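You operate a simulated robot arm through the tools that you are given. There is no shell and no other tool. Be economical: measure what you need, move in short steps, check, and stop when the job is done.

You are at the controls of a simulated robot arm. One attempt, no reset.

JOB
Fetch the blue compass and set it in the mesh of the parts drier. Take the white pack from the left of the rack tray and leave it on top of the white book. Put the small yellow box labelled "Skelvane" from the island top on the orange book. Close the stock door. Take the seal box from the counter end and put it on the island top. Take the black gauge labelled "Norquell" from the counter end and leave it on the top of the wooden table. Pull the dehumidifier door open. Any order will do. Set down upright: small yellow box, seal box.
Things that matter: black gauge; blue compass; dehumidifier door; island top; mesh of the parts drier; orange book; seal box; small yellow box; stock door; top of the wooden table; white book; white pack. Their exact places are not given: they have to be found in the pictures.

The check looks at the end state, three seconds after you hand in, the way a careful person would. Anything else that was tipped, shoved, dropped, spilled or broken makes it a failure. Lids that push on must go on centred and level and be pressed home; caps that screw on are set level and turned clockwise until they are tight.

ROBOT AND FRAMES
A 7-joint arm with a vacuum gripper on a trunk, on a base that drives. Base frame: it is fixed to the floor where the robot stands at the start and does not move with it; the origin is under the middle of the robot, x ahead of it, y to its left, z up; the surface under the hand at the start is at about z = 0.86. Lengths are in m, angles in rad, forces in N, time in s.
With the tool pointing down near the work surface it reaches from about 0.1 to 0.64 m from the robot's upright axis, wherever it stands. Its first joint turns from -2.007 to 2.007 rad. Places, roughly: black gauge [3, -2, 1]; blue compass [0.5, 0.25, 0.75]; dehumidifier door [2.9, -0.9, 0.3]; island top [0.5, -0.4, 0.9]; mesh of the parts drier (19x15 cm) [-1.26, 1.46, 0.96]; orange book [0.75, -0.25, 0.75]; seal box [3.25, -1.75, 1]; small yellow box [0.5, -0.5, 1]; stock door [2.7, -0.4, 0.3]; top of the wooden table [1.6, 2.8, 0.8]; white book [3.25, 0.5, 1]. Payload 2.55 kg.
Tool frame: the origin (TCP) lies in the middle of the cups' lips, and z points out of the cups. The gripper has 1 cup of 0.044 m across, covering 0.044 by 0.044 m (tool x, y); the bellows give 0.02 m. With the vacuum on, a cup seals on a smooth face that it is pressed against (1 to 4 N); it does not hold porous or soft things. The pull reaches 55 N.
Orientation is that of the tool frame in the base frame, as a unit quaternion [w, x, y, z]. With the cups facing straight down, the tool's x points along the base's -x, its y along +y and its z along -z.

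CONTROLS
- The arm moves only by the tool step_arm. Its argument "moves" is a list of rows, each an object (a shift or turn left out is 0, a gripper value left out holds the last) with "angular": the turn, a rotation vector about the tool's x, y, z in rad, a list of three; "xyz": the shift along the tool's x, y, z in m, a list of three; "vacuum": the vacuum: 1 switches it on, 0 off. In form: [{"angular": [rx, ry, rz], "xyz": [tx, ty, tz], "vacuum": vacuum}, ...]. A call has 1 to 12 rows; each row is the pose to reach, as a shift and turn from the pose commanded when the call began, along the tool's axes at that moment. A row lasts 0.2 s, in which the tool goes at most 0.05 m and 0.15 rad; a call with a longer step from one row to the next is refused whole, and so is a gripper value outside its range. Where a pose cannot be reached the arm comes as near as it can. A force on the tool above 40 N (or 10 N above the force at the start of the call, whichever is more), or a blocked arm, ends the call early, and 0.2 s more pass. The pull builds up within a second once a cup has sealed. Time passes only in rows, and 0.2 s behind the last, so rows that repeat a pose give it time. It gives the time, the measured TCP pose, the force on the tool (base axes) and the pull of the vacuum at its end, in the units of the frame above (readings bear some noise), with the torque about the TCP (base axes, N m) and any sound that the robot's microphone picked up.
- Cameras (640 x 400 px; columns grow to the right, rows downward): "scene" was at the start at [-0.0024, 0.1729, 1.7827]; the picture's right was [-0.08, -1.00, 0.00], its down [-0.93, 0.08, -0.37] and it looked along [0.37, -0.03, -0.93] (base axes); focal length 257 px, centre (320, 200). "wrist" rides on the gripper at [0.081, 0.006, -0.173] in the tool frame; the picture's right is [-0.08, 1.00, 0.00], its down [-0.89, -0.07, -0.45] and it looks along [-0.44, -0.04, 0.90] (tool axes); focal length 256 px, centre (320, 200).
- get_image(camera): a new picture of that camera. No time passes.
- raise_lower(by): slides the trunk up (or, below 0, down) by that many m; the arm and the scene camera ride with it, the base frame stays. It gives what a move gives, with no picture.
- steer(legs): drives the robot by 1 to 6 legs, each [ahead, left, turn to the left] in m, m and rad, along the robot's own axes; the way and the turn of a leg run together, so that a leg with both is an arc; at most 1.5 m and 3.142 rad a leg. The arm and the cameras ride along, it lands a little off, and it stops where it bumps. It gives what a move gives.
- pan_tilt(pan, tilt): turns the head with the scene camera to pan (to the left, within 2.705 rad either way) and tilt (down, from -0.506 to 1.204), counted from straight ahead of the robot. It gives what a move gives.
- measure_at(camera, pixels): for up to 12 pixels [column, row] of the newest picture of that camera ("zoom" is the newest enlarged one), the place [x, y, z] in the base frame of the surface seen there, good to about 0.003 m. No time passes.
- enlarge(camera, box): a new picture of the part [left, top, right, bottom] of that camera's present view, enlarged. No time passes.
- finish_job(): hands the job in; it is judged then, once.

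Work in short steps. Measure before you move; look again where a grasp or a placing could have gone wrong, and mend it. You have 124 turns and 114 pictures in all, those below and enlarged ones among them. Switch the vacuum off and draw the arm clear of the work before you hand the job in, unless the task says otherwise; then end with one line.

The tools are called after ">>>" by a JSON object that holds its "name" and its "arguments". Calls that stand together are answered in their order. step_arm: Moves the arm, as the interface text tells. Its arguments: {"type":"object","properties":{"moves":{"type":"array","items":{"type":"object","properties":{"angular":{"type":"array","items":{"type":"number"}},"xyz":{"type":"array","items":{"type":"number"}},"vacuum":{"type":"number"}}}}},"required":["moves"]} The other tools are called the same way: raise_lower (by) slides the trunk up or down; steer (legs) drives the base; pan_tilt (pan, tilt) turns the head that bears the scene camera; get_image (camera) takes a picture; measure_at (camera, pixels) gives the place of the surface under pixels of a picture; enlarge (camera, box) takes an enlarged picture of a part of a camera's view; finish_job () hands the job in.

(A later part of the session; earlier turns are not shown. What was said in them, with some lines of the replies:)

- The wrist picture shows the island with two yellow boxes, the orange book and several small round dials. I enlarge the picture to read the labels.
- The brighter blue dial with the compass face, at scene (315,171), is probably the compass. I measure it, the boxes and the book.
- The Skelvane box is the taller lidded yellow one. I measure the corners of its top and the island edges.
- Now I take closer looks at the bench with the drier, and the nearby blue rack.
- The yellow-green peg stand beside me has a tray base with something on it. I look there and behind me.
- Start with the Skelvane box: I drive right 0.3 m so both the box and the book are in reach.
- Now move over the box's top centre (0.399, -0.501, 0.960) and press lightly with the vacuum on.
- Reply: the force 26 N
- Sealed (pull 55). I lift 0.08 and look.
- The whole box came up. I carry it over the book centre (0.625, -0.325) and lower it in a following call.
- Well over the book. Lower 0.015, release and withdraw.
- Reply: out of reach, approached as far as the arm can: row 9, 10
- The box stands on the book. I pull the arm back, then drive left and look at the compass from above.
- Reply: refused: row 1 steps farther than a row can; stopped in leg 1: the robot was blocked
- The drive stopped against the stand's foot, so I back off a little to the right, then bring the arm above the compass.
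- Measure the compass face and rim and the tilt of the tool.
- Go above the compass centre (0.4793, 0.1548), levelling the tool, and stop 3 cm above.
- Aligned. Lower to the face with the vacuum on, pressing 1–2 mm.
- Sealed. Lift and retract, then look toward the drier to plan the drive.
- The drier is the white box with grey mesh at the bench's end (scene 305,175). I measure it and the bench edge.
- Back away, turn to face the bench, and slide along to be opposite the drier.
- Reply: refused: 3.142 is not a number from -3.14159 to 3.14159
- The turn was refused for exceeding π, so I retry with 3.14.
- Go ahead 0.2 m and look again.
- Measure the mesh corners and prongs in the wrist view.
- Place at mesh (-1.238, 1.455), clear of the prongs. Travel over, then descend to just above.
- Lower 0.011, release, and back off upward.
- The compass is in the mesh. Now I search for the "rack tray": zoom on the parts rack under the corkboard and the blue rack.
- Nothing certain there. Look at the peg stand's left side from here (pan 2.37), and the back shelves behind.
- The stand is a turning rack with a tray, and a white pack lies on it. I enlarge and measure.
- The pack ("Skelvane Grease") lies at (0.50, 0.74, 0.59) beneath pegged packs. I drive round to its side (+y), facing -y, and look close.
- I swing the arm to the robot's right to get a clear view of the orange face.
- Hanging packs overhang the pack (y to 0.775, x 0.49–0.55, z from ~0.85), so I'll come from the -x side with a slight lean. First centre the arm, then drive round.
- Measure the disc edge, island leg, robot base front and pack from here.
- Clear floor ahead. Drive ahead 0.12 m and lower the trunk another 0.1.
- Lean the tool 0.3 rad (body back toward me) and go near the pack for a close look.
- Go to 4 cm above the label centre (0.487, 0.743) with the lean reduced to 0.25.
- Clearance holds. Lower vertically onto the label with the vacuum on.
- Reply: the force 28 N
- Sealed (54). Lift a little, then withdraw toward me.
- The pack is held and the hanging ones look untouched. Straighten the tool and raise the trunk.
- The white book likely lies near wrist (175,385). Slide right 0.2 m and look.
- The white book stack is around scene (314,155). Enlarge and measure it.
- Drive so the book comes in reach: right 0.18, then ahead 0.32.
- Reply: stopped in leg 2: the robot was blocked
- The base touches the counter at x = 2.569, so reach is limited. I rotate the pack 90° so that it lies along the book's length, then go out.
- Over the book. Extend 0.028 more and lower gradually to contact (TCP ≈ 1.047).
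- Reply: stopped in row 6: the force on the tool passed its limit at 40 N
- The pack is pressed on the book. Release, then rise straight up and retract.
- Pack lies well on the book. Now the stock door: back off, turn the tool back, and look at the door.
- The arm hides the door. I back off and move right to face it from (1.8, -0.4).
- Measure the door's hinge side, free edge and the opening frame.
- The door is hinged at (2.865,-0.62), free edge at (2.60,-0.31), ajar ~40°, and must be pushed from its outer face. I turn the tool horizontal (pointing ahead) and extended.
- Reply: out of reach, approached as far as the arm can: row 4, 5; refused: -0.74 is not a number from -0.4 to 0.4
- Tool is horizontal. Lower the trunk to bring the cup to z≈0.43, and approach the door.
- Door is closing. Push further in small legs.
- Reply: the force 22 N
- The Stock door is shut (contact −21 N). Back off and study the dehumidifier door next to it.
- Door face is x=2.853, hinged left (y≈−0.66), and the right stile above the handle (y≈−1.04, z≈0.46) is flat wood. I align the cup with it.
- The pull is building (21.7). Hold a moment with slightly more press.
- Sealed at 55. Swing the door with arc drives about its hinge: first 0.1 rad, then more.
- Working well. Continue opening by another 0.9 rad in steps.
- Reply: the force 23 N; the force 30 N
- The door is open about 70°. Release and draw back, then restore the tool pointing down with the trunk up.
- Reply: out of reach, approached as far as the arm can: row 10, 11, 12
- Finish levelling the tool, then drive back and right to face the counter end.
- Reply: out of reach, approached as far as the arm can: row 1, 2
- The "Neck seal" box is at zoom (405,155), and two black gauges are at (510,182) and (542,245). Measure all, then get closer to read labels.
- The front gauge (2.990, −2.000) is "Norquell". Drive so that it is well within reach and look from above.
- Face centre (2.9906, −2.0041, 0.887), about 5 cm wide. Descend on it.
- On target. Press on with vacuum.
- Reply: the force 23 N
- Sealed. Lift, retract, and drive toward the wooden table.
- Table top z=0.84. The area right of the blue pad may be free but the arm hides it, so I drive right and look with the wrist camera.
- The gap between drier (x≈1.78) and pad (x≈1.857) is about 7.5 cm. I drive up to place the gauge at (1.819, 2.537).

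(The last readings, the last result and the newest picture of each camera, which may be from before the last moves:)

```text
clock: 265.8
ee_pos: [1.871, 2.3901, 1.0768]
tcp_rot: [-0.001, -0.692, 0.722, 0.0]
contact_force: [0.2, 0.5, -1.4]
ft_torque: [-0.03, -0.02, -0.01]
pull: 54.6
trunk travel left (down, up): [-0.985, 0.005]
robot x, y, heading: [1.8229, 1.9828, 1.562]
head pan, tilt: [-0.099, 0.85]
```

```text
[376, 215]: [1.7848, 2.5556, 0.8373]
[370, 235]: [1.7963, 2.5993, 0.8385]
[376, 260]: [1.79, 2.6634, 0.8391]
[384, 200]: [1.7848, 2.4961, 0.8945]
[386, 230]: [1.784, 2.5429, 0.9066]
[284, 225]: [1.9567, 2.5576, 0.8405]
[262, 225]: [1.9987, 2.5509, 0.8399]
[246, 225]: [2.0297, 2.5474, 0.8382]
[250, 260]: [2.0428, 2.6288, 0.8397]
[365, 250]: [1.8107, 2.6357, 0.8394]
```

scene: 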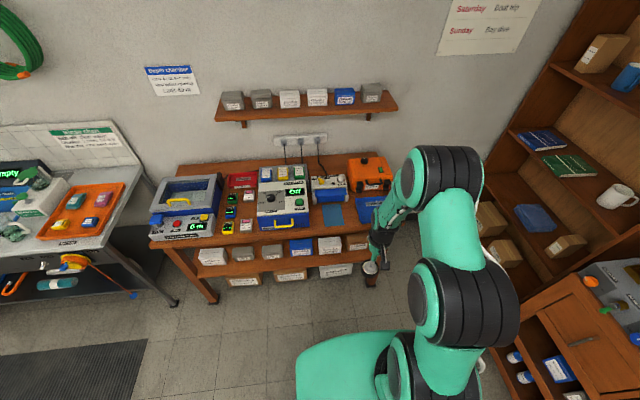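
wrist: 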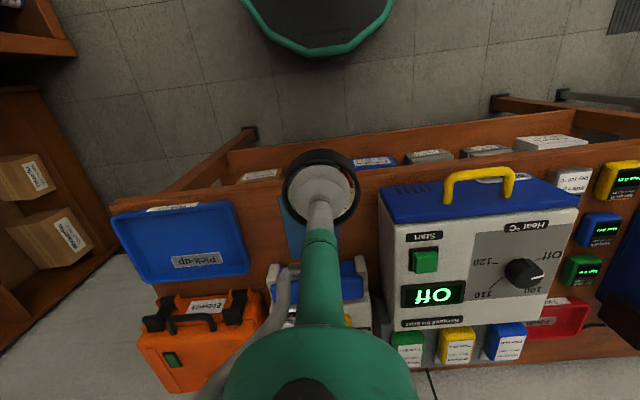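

Move above the gap centre (1.8205, 2.537), lowering to 3 cm above the table.

>>> {"name": "step_arm", "arguments": {"moves": [{"xyz": [-0.04, 0.02, 0]}, {"xyz": [-0.08, 0.04, 0]}, {"xyz": [-0.12, 0.0565, 0]}, {"xyz": [-0.1441, 0.0565, 0.02]}, {"xyz": [-0.1441, 0.0565, 0.06]}, {"xyz": [-0.1441, 0.0565, 0.1]}, {"xyz": [-0.1441, 0.0565, 0.14]}, {"xyz": [-0.1441, 0.0565, 0.175]}, {"xyz": [-0.1441, 0.0565, 0.185]}, {"xyz": [-0.1441, 0.0565, 0.185]}]}}

>>> {"name": "get_image", "arguments": {"camera": "wrist"}}

```text
clock: 268.0
ee_pos: [1.8189, 2.5354, 0.8902]
tcp_rot: [-0.001, -0.692, 0.722, 0.0]
contact_force: [-0.2, 0.0, -0.8]
ft_torque: [-0.01, 0.02, -0.01]
pull: 54.9
trunk travel left (down, up): [-0.985, 0.005]
robot x, y, heading: [1.8238, 1.9855, 1.561]
head pan, tilt: [-0.099, 0.85]
```

```text
17 pictures are left
```

wrist: 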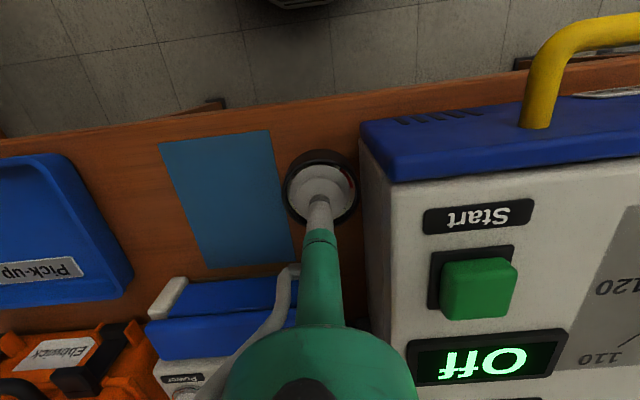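

Fits between pad and drier. Lower to contact, release, and rise straight up.

>>> {"name": "step_arm", "arguments": {"moves": [{"xyz": [0.001, -0.001, 0.015]}, {"xyz": [0.001, -0.001, 0.025]}, {"xyz": [0.001, -0.001, 0.029]}, {"xyz": [0.001, -0.001, 0.03], "vacuum": 0}, {"xyz": [0.001, -0.001, 0.03]}, {"xyz": [0.001, -0.001, 0.03]}, {"xyz": [0.001, -0.001, 0.015]}, {"xyz": [0, 0, -0.03]}, {"xyz": [0, 0, -0.08]}, {"xyz": [0, 0, -0.13]}, {"xyz": [0, 0, -0.17]}, {"xyz": [0.04, 0, -0.18]}]}}

>>> {"name": "step_arm", "arguments": {"moves": [{"xyz": [0.04, 0, 0]}, {"xyz": [0.08, 0, 0]}, {"xyz": [0.1, 0, 0]}]}}

>>> {"name": "get_image", "arguments": {"camera": "wrist"}}

```text
clock: 270.6
ee_pos: [1.8178, 2.4928, 1.0724]
tcp_rot: [-0.002, -0.692, 0.722, 0.0]
contact_force: [0.4, 0.2, 0.4]
ft_torque: [0.07, 0.03, 0.01]
pull: 0.1
trunk travel left (down, up): [-0.985, 0.005]
robot x, y, heading: [1.8215, 1.9825, 1.562]
head pan, tilt: [-0.099, 0.85]
```

```text
clock: 271.4
ee_pos: [1.8136, 2.3961, 1.0703]
tcp_rot: [-0.002, -0.692, 0.722, 0.0]
contact_force: [-0.5, -0.3, -0.5]
ft_torque: [0.0, 0.01, -0.01]
pull: 0.1
trunk travel left (down, up): [-0.985, 0.005]
robot x, y, heading: [1.8209, 1.985, 1.562]
head pan, tilt: [-0.099, 0.85]
```

```text
16 pictures are left
```

wrist: 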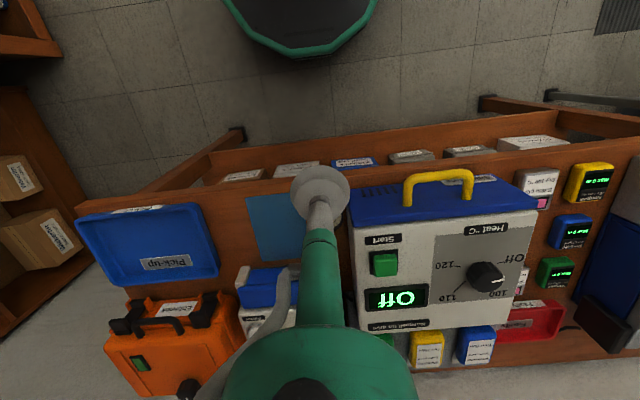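

Cup is free. Back off, check the gauge in the scene view, then drive to the counter end again.

>>> {"name": "steer", "arguments": {"legs": [[-0.35, 0, 0]]}}

>>> {"name": "pan_tilt", "arguments": {"pan": 0.1, "tilt": 0.75}}

>>> {"name": "enlarge", "arguments": {"camera": "scene", "box": [220, 130, 460, 280]}}

>>> {"name": "steer", "arguments": {"legs": [[0, 0, -1.56], [-0.2, 0, 0], [0, -1.5, 0], [0, -1.5, 0], [0, -0.43, 0], [0.87, 0, 0]]}}

>>> {"name": "get_image", "arguments": {"camera": "wrist"}}

```text
clock: 273.7
ee_pos: [1.8099, 2.0496, 1.0711]
tcp_rot: [-0.001, -0.693, 0.721, -0.001]
contact_force: [0.0, 0.5, 0.0]
ft_torque: [0.04, 0.02, 0.02]
pull: 0.2
trunk travel left (down, up): [-0.985, 0.005]
robot x, y, heading: [1.819, 1.6354, 1.564]
head pan, tilt: [-0.099, 0.85]
```

```text
clock: 274.4
ee_pos: [1.811, 2.0476, 1.071]
tcp_rot: [-0.001, -0.693, 0.721, 0.0]
contact_force: [-0.1, 0.6, 0.1]
ft_torque: [0.01, -0.02, 0.0]
pull: 0.0
trunk travel left (down, up): [-0.985, 0.005]
robot x, y, heading: [1.8206, 1.6374, 1.566]
head pan, tilt: [0.099, 0.75]
```

```text
2.67 times, centred on (340, 205) of scene
```

zoom: 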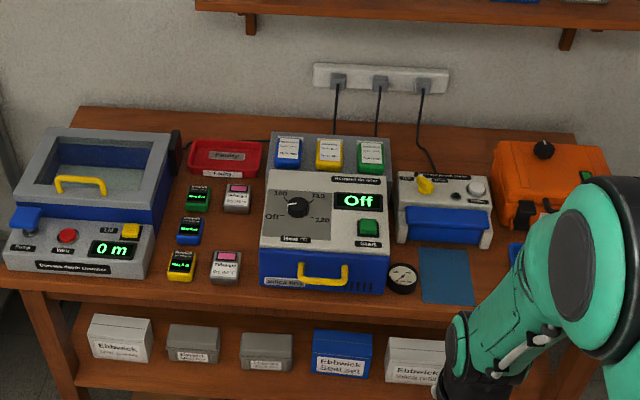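

```text
clock: 300.3
ee_pos: [2.8716, -1.8035, 1.0713]
tcp_rot: [-0.001, 0.024, 1.0, 0.0]
contact_force: [0.3, 0.0, 0.1]
ft_torque: [-0.01, -0.01, -0.01]
pull: 0.0
trunk travel left (down, up): [-0.985, 0.005]
robot x, y, heading: [2.4569, -1.8106, -0.016]
head pan, tilt: [0.099, 0.75]
```

```text
14 pictures are left
```

wrist: 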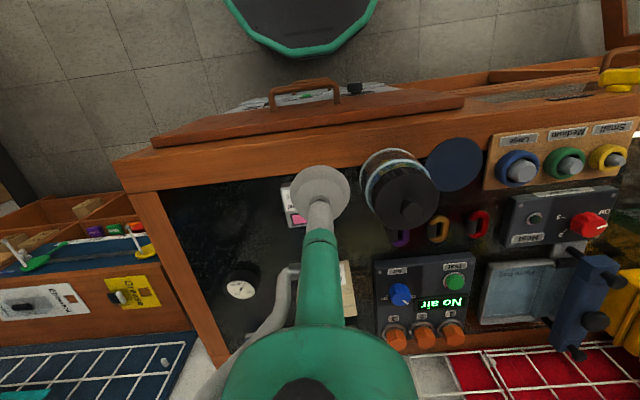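

The gauge sits well. Now the seal box: drive 0.09 ahead, reach out above it and look.

>>> {"name": "steer", "arguments": {"legs": [[0.09, 0, 0.016]]}}

>>> {"name": "step_arm", "arguments": {"moves": [{"xyz": [-0.05, 0, 0]}, {"xyz": [-0.1, 0, 0]}, {"xyz": [-0.14, 0, 0]}]}}

>>> {"name": "get_image", "arguments": {"camera": "wrist"}}

```text
clock: 301.4
ee_pos: [2.939, -1.7993, 1.069]
tcp_rot: [-0.003, 0.018, 1.0, 0.001]
contact_force: [1.0, 0.3, 0.7]
ft_torque: [0.0, 0.05, 0.03]
pull: 0.1
trunk travel left (down, up): [-0.985, 0.005]
robot x, y, heading: [2.5229, -1.8133, -0.004]
head pan, tilt: [0.099, 0.75]
stopped in leg 1: the robot was blocked; the commanded pose is now the measured one
```

```text
clock: 302.2
ee_pos: [3.0765, -1.8037, 1.0703]
tcp_rot: [-0.001, 0.019, 1.0, 0.001]
contact_force: [0.4, 0.5, -0.3]
ft_torque: [0.03, 0.03, 0.0]
pull: 0.0
trunk travel left (down, up): [-0.985, 0.005]
robot x, y, heading: [2.5173, -1.8137, -0.001]
head pan, tilt: [0.099, 0.75]
```

```text
13 pictures are left
```

wrist: 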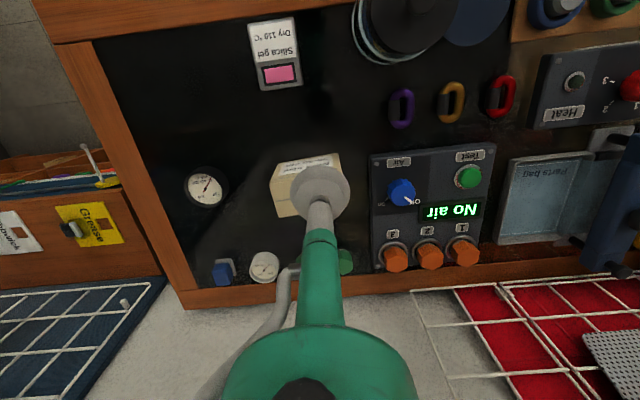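

>>> {"name": "measure_at", "arguments": {"camera": "wrist", "pixels": [[275, 190], [282, 175], [285, 200], [290, 212], [340, 172], [310, 172], [276, 212], [345, 210], [280, 182]]}}

>>> {"name": "enlarge", "arguments": {"camera": "wrist", "box": [250, 140, 370, 230]}}

```text
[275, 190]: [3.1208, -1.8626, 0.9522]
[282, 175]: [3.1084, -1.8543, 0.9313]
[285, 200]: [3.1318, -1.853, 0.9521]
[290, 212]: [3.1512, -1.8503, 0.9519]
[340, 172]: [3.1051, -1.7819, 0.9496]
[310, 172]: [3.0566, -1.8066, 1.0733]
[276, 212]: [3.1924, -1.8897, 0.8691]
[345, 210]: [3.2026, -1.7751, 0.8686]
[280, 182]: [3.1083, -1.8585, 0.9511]
```

```text
4.44 times, centred on (310, 185) of wrist
```

zoom: 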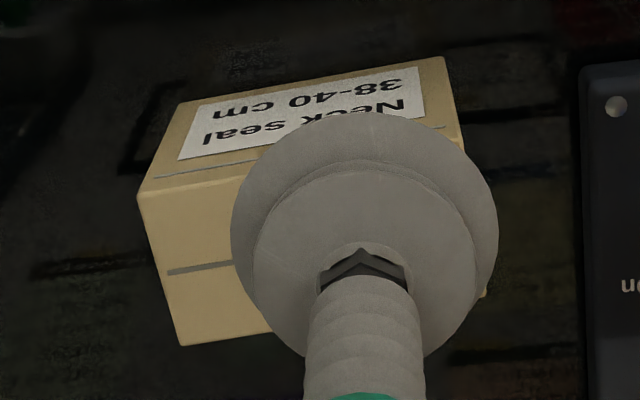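

Top face centre ≈ (3.137, −1.821, 0.952). Move above it and press lightly with vacuum.

>>> {"name": "step_arm", "arguments": {"moves": [{"xyz": [-0.03, -0.008, 0.02], "vacuum": 1}, {"xyz": [-0.0612, -0.015, 0.05]}, {"xyz": [-0.0612, -0.015, 0.085]}, {"xyz": [-0.0612, -0.015, 0.105]}, {"xyz": [-0.0612, -0.015, 0.114]}, {"xyz": [-0.0612, -0.015, 0.119]}, {"xyz": [-0.0612, -0.015, 0.121]}, {"xyz": [-0.0612, -0.015, 0.121]}, {"xyz": [-0.0612, -0.015, 0.121]}, {"xyz": [-0.0612, -0.015, 0.121]}, {"xyz": [-0.0612, -0.015, 0.121]}]}}

```text
clock: 304.6
ee_pos: [3.1361, -1.8188, 0.951]
tcp_rot: [0.001, 0.017, 1.0, 0.001]
contact_force: [0.6, -0.6, 6.5]
ft_torque: [-0.11, 0.23, 0.04]
pull: 54.9
trunk travel left (down, up): [-0.985, 0.005]
robot x, y, heading: [2.5243, -1.8119, -0.005]
head pan, tilt: [0.099, 0.75]
```

Sealed. Lift 0.11, retract, and drive toward the island.

>>> {"name": "step_arm", "arguments": {"moves": [{"xyz": [0, 0, -0.03]}, {"xyz": [0, 0, -0.07]}, {"xyz": [0.005, 0, -0.11]}, {"xyz": [0.04, 0, -0.13]}, {"xyz": [0.08, 0, -0.14]}, {"xyz": [0.12, 0, -0.14]}, {"xyz": [0.16, 0, -0.14]}, {"xyz": [0.2, 0, -0.14]}]}}

>>> {"name": "get_image", "arguments": {"camera": "wrist"}}

```text
clock: 306.4
ee_pos: [2.9347, -1.8121, 1.0916]
tcp_rot: [0.001, 0.017, 1.0, 0.0]
contact_force: [0.0, 0.3, -1.0]
ft_torque: [-0.01, -0.01, -0.01]
pull: 55.4
trunk travel left (down, up): [-0.985, 0.005]
robot x, y, heading: [2.5239, -1.8112, 0.003]
head pan, tilt: [0.099, 0.75]
```

```text
11 pictures are left
```

wrist: 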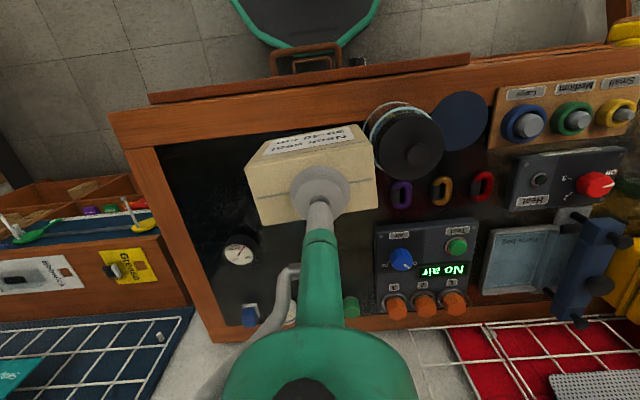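

Box held level. Back to open floor and look backward to plan the way round the island's south end.

>>> {"name": "steer", "arguments": {"legs": [[-0.9, 0, 0]]}}

>>> {"name": "pan_tilt", "arguments": {"pan": 2.7, "tilt": 0.5}}

>>> {"name": "get_image", "arguments": {"camera": "scene"}}

```text
clock: 311.2
ee_pos: [2.0298, -1.8128, 1.0904]
tcp_rot: [0.0, 0.015, 1.0, 0.001]
contact_force: [0.6, -1.0, -1.0]
ft_torque: [0.02, 0.03, 0.0]
pull: 55.2
trunk travel left (down, up): [-0.985, 0.005]
robot x, y, heading: [1.6152, -1.8121, 0.002]
head pan, tilt: [0.099, 0.75]
```

```text
clock: 313.6
ee_pos: [2.0284, -1.8128, 1.0896]
tcp_rot: [0.0, 0.014, 1.0, 0.001]
contact_force: [0.1, 0.4, -0.7]
ft_torque: [-0.01, -0.01, 0.0]
pull: 54.7
trunk travel left (down, up): [-0.985, 0.005]
robot x, y, heading: [1.6128, -1.8148, 0.008]
head pan, tilt: [2.7, 0.499]
```

```text
10 pictures are left
```

scene: 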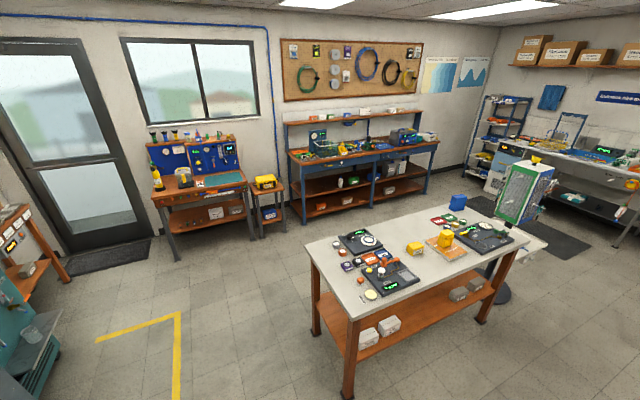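

>>> {"name": "measure_at", "arguments": {"camera": "scene", "pixels": [[308, 242], [352, 318], [525, 240], [245, 200], [175, 258], [280, 220], [303, 222], [180, 315], [445, 236], [443, 250], [415, 248], [395, 225]]}}

```text
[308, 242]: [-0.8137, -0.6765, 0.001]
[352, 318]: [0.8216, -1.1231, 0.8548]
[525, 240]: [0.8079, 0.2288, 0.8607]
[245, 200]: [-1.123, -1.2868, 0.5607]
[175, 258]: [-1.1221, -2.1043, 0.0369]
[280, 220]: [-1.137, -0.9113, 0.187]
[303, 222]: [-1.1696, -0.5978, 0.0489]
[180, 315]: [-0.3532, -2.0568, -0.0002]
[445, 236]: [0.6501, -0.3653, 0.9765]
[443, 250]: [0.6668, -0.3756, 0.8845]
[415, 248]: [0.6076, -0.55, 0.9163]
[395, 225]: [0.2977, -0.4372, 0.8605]
```

Clear floor. Drive around: back 1.8 m, left 1.43 m, then forward to the island's near side.

>>> {"name": "steer", "arguments": {"legs": [[-1.5, 0, 0], [-0.32, 0, 0], [0, 1.42, 0], [0.17, 0, 0]]}}

>>> {"name": "pan_tilt", "arguments": {"pan": -0.1, "tilt": 1.0}}

>>> {"name": "get_image", "arguments": {"camera": "wrist"}}

```text
clock: 330.5
ee_pos: [0.3326, -0.4021, 1.0908]
tcp_rot: [0.0, 0.009, 1.0, 0.001]
contact_force: [0.0, -0.5, -1.0]
ft_torque: [-0.03, 0.02, 0.01]
pull: 54.9
trunk travel left (down, up): [-0.985, 0.005]
robot x, y, heading: [-0.0798, -0.4093, 0.017]
head pan, tilt: [2.7, 0.499]
```

```text
clock: 333.0
ee_pos: [0.3329, -0.4025, 1.0899]
tcp_rot: [0.0, 0.008, 1.0, 0.0]
contact_force: [-0.2, -1.2, -1.2]
ft_torque: [0.03, -0.02, 0.03]
pull: 55.3
trunk travel left (down, up): [-0.985, 0.005]
robot x, y, heading: [-0.0823, -0.4081, 0.019]
head pan, tilt: [-0.099, 1.0]
```

```text
9 pictures are left
```

wrist: 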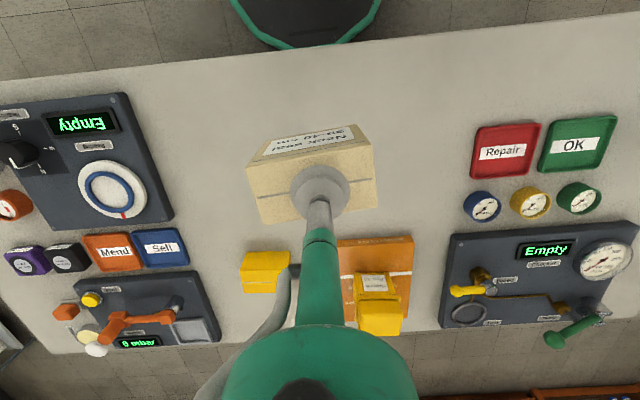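

Free surface below. Lower to (0.37, −0.385), TCP to 0.943, and release.

>>> {"name": "step_arm", "arguments": {"moves": [{"xyz": [-0.02, 0.01, 0.02]}, {"xyz": [-0.037, 0.017, 0.06]}, {"xyz": [-0.037, 0.017, 0.1]}, {"xyz": [-0.037, 0.017, 0.13]}, {"xyz": [-0.037, 0.017, 0.141]}, {"xyz": [-0.037, 0.017, 0.145]}, {"xyz": [-0.037, 0.017, 0.147]}, {"xyz": [-0.037, 0.017, 0.147]}]}}

```text
clock: 334.8
ee_pos: [0.3702, -0.3857, 0.9438]
tcp_rot: [0.0, 0.008, 1.0, 0.002]
contact_force: [-0.1, 0.1, -1.1]
ft_torque: [-0.02, -0.01, 0.0]
pull: 54.6
trunk travel left (down, up): [-0.985, 0.005]
robot x, y, heading: [-0.0798, -0.4083, 0.02]
head pan, tilt: [-0.099, 1.0]
```

Not quite touching (−1 N). Go down a few more millimetres, release, and rise.

>>> {"name": "step_arm", "arguments": {"moves": [{"xyz": [0, 0, 0.001]}, {"xyz": [0, 0, 0.002]}, {"xyz": [0, 0, 0.003]}, {"xyz": [0, 0, 0.003], "vacuum": 0}, {"xyz": [0, 0, 0.003]}, {"xyz": [0, 0, 0.003]}, {"xyz": [0, 0, -0.005]}, {"xyz": [0, 0, -0.04]}, {"xyz": [0, 0, -0.08]}, {"xyz": [0, 0, -0.12]}, {"xyz": [0.04, 0, -0.14]}, {"xyz": [0.07, 0, -0.15]}]}}

>>> {"name": "get_image", "arguments": {"camera": "wrist"}}

```text
clock: 337.4
ee_pos: [0.2999, -0.3845, 1.0951]
tcp_rot: [0.001, 0.008, 1.0, 0.001]
contact_force: [-0.6, -0.3, 0.3]
ft_torque: [-0.01, -0.05, -0.02]
pull: 0.0
trunk travel left (down, up): [-0.985, 0.005]
robot x, y, heading: [-0.0802, -0.4095, 0.02]
head pan, tilt: [-0.099, 1.0]
```

```text
8 pictures are left
```

wrist: 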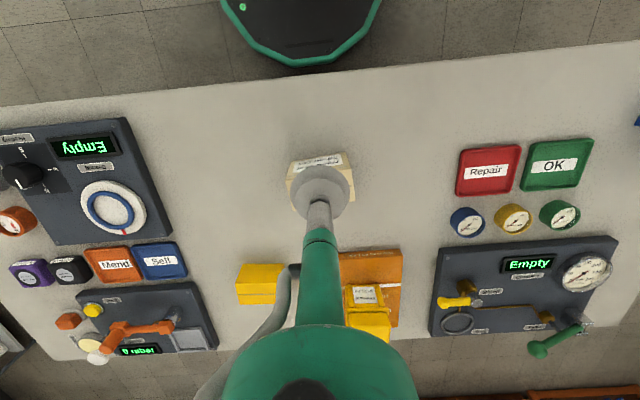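

The seal box stands upright. One last look at both counter doors and the island before handing in.

>>> {"name": "steer", "arguments": {"legs": [[-0.2, 0, 0]]}}

>>> {"name": "pan_tilt", "arguments": {"pan": -0.1, "tilt": 0.45}}

>>> {"name": "enlarge", "arguments": {"camera": "scene", "box": [160, 120, 480, 320]}}

>>> {"name": "get_image", "arguments": {"camera": "scene"}}

```text
clock: 339.0
ee_pos: [0.1046, -0.389, 1.0946]
tcp_rot: [0.001, 0.008, 1.0, 0.002]
contact_force: [-0.4, 0.3, 0.7]
ft_torque: [0.0, -0.01, 0.02]
pull: 0.0
trunk travel left (down, up): [-0.985, 0.005]
robot x, y, heading: [-0.2776, -0.4141, 0.017]
head pan, tilt: [-0.099, 1.0]
```

```text
clock: 340.0
ee_pos: [0.1033, -0.3893, 1.0948]
tcp_rot: [0.0, 0.008, 1.0, 0.001]
contact_force: [0.1, 0.2, -0.5]
ft_torque: [-0.01, -0.03, 0.0]
pull: 0.0
trunk travel left (down, up): [-0.985, 0.005]
robot x, y, heading: [-0.2745, -0.4085, 0.017]
head pan, tilt: [-0.099, 0.45]
```

```text
2.00 times, centred on (320, 220) of scene
```

zoom: 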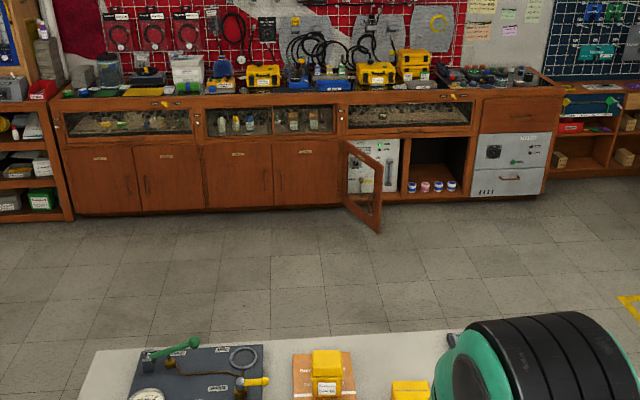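

```text
6 pictures are left
```

scene: 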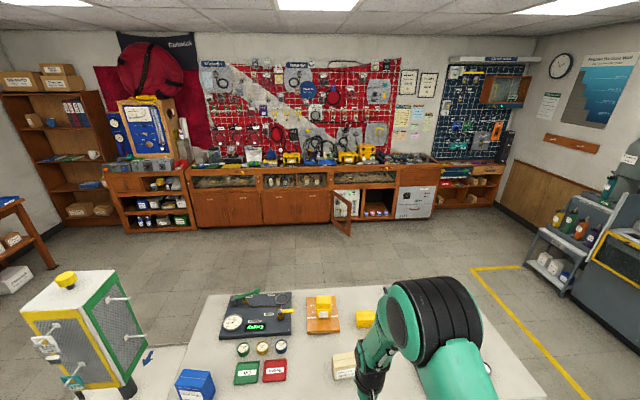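

The stock door is shut, the dehumidifier door is open, and everything placed is where it should be. The arm is clear and the vacuum is off, so I hand in.

>>> {"name": "finish_job", "arguments": {}}

```text
The job is handed in.
```

All seven parts of the job were done and it is handed in; the base bumped what I took to be an island leg once and the counter front twice, and I saw nothing displaced.
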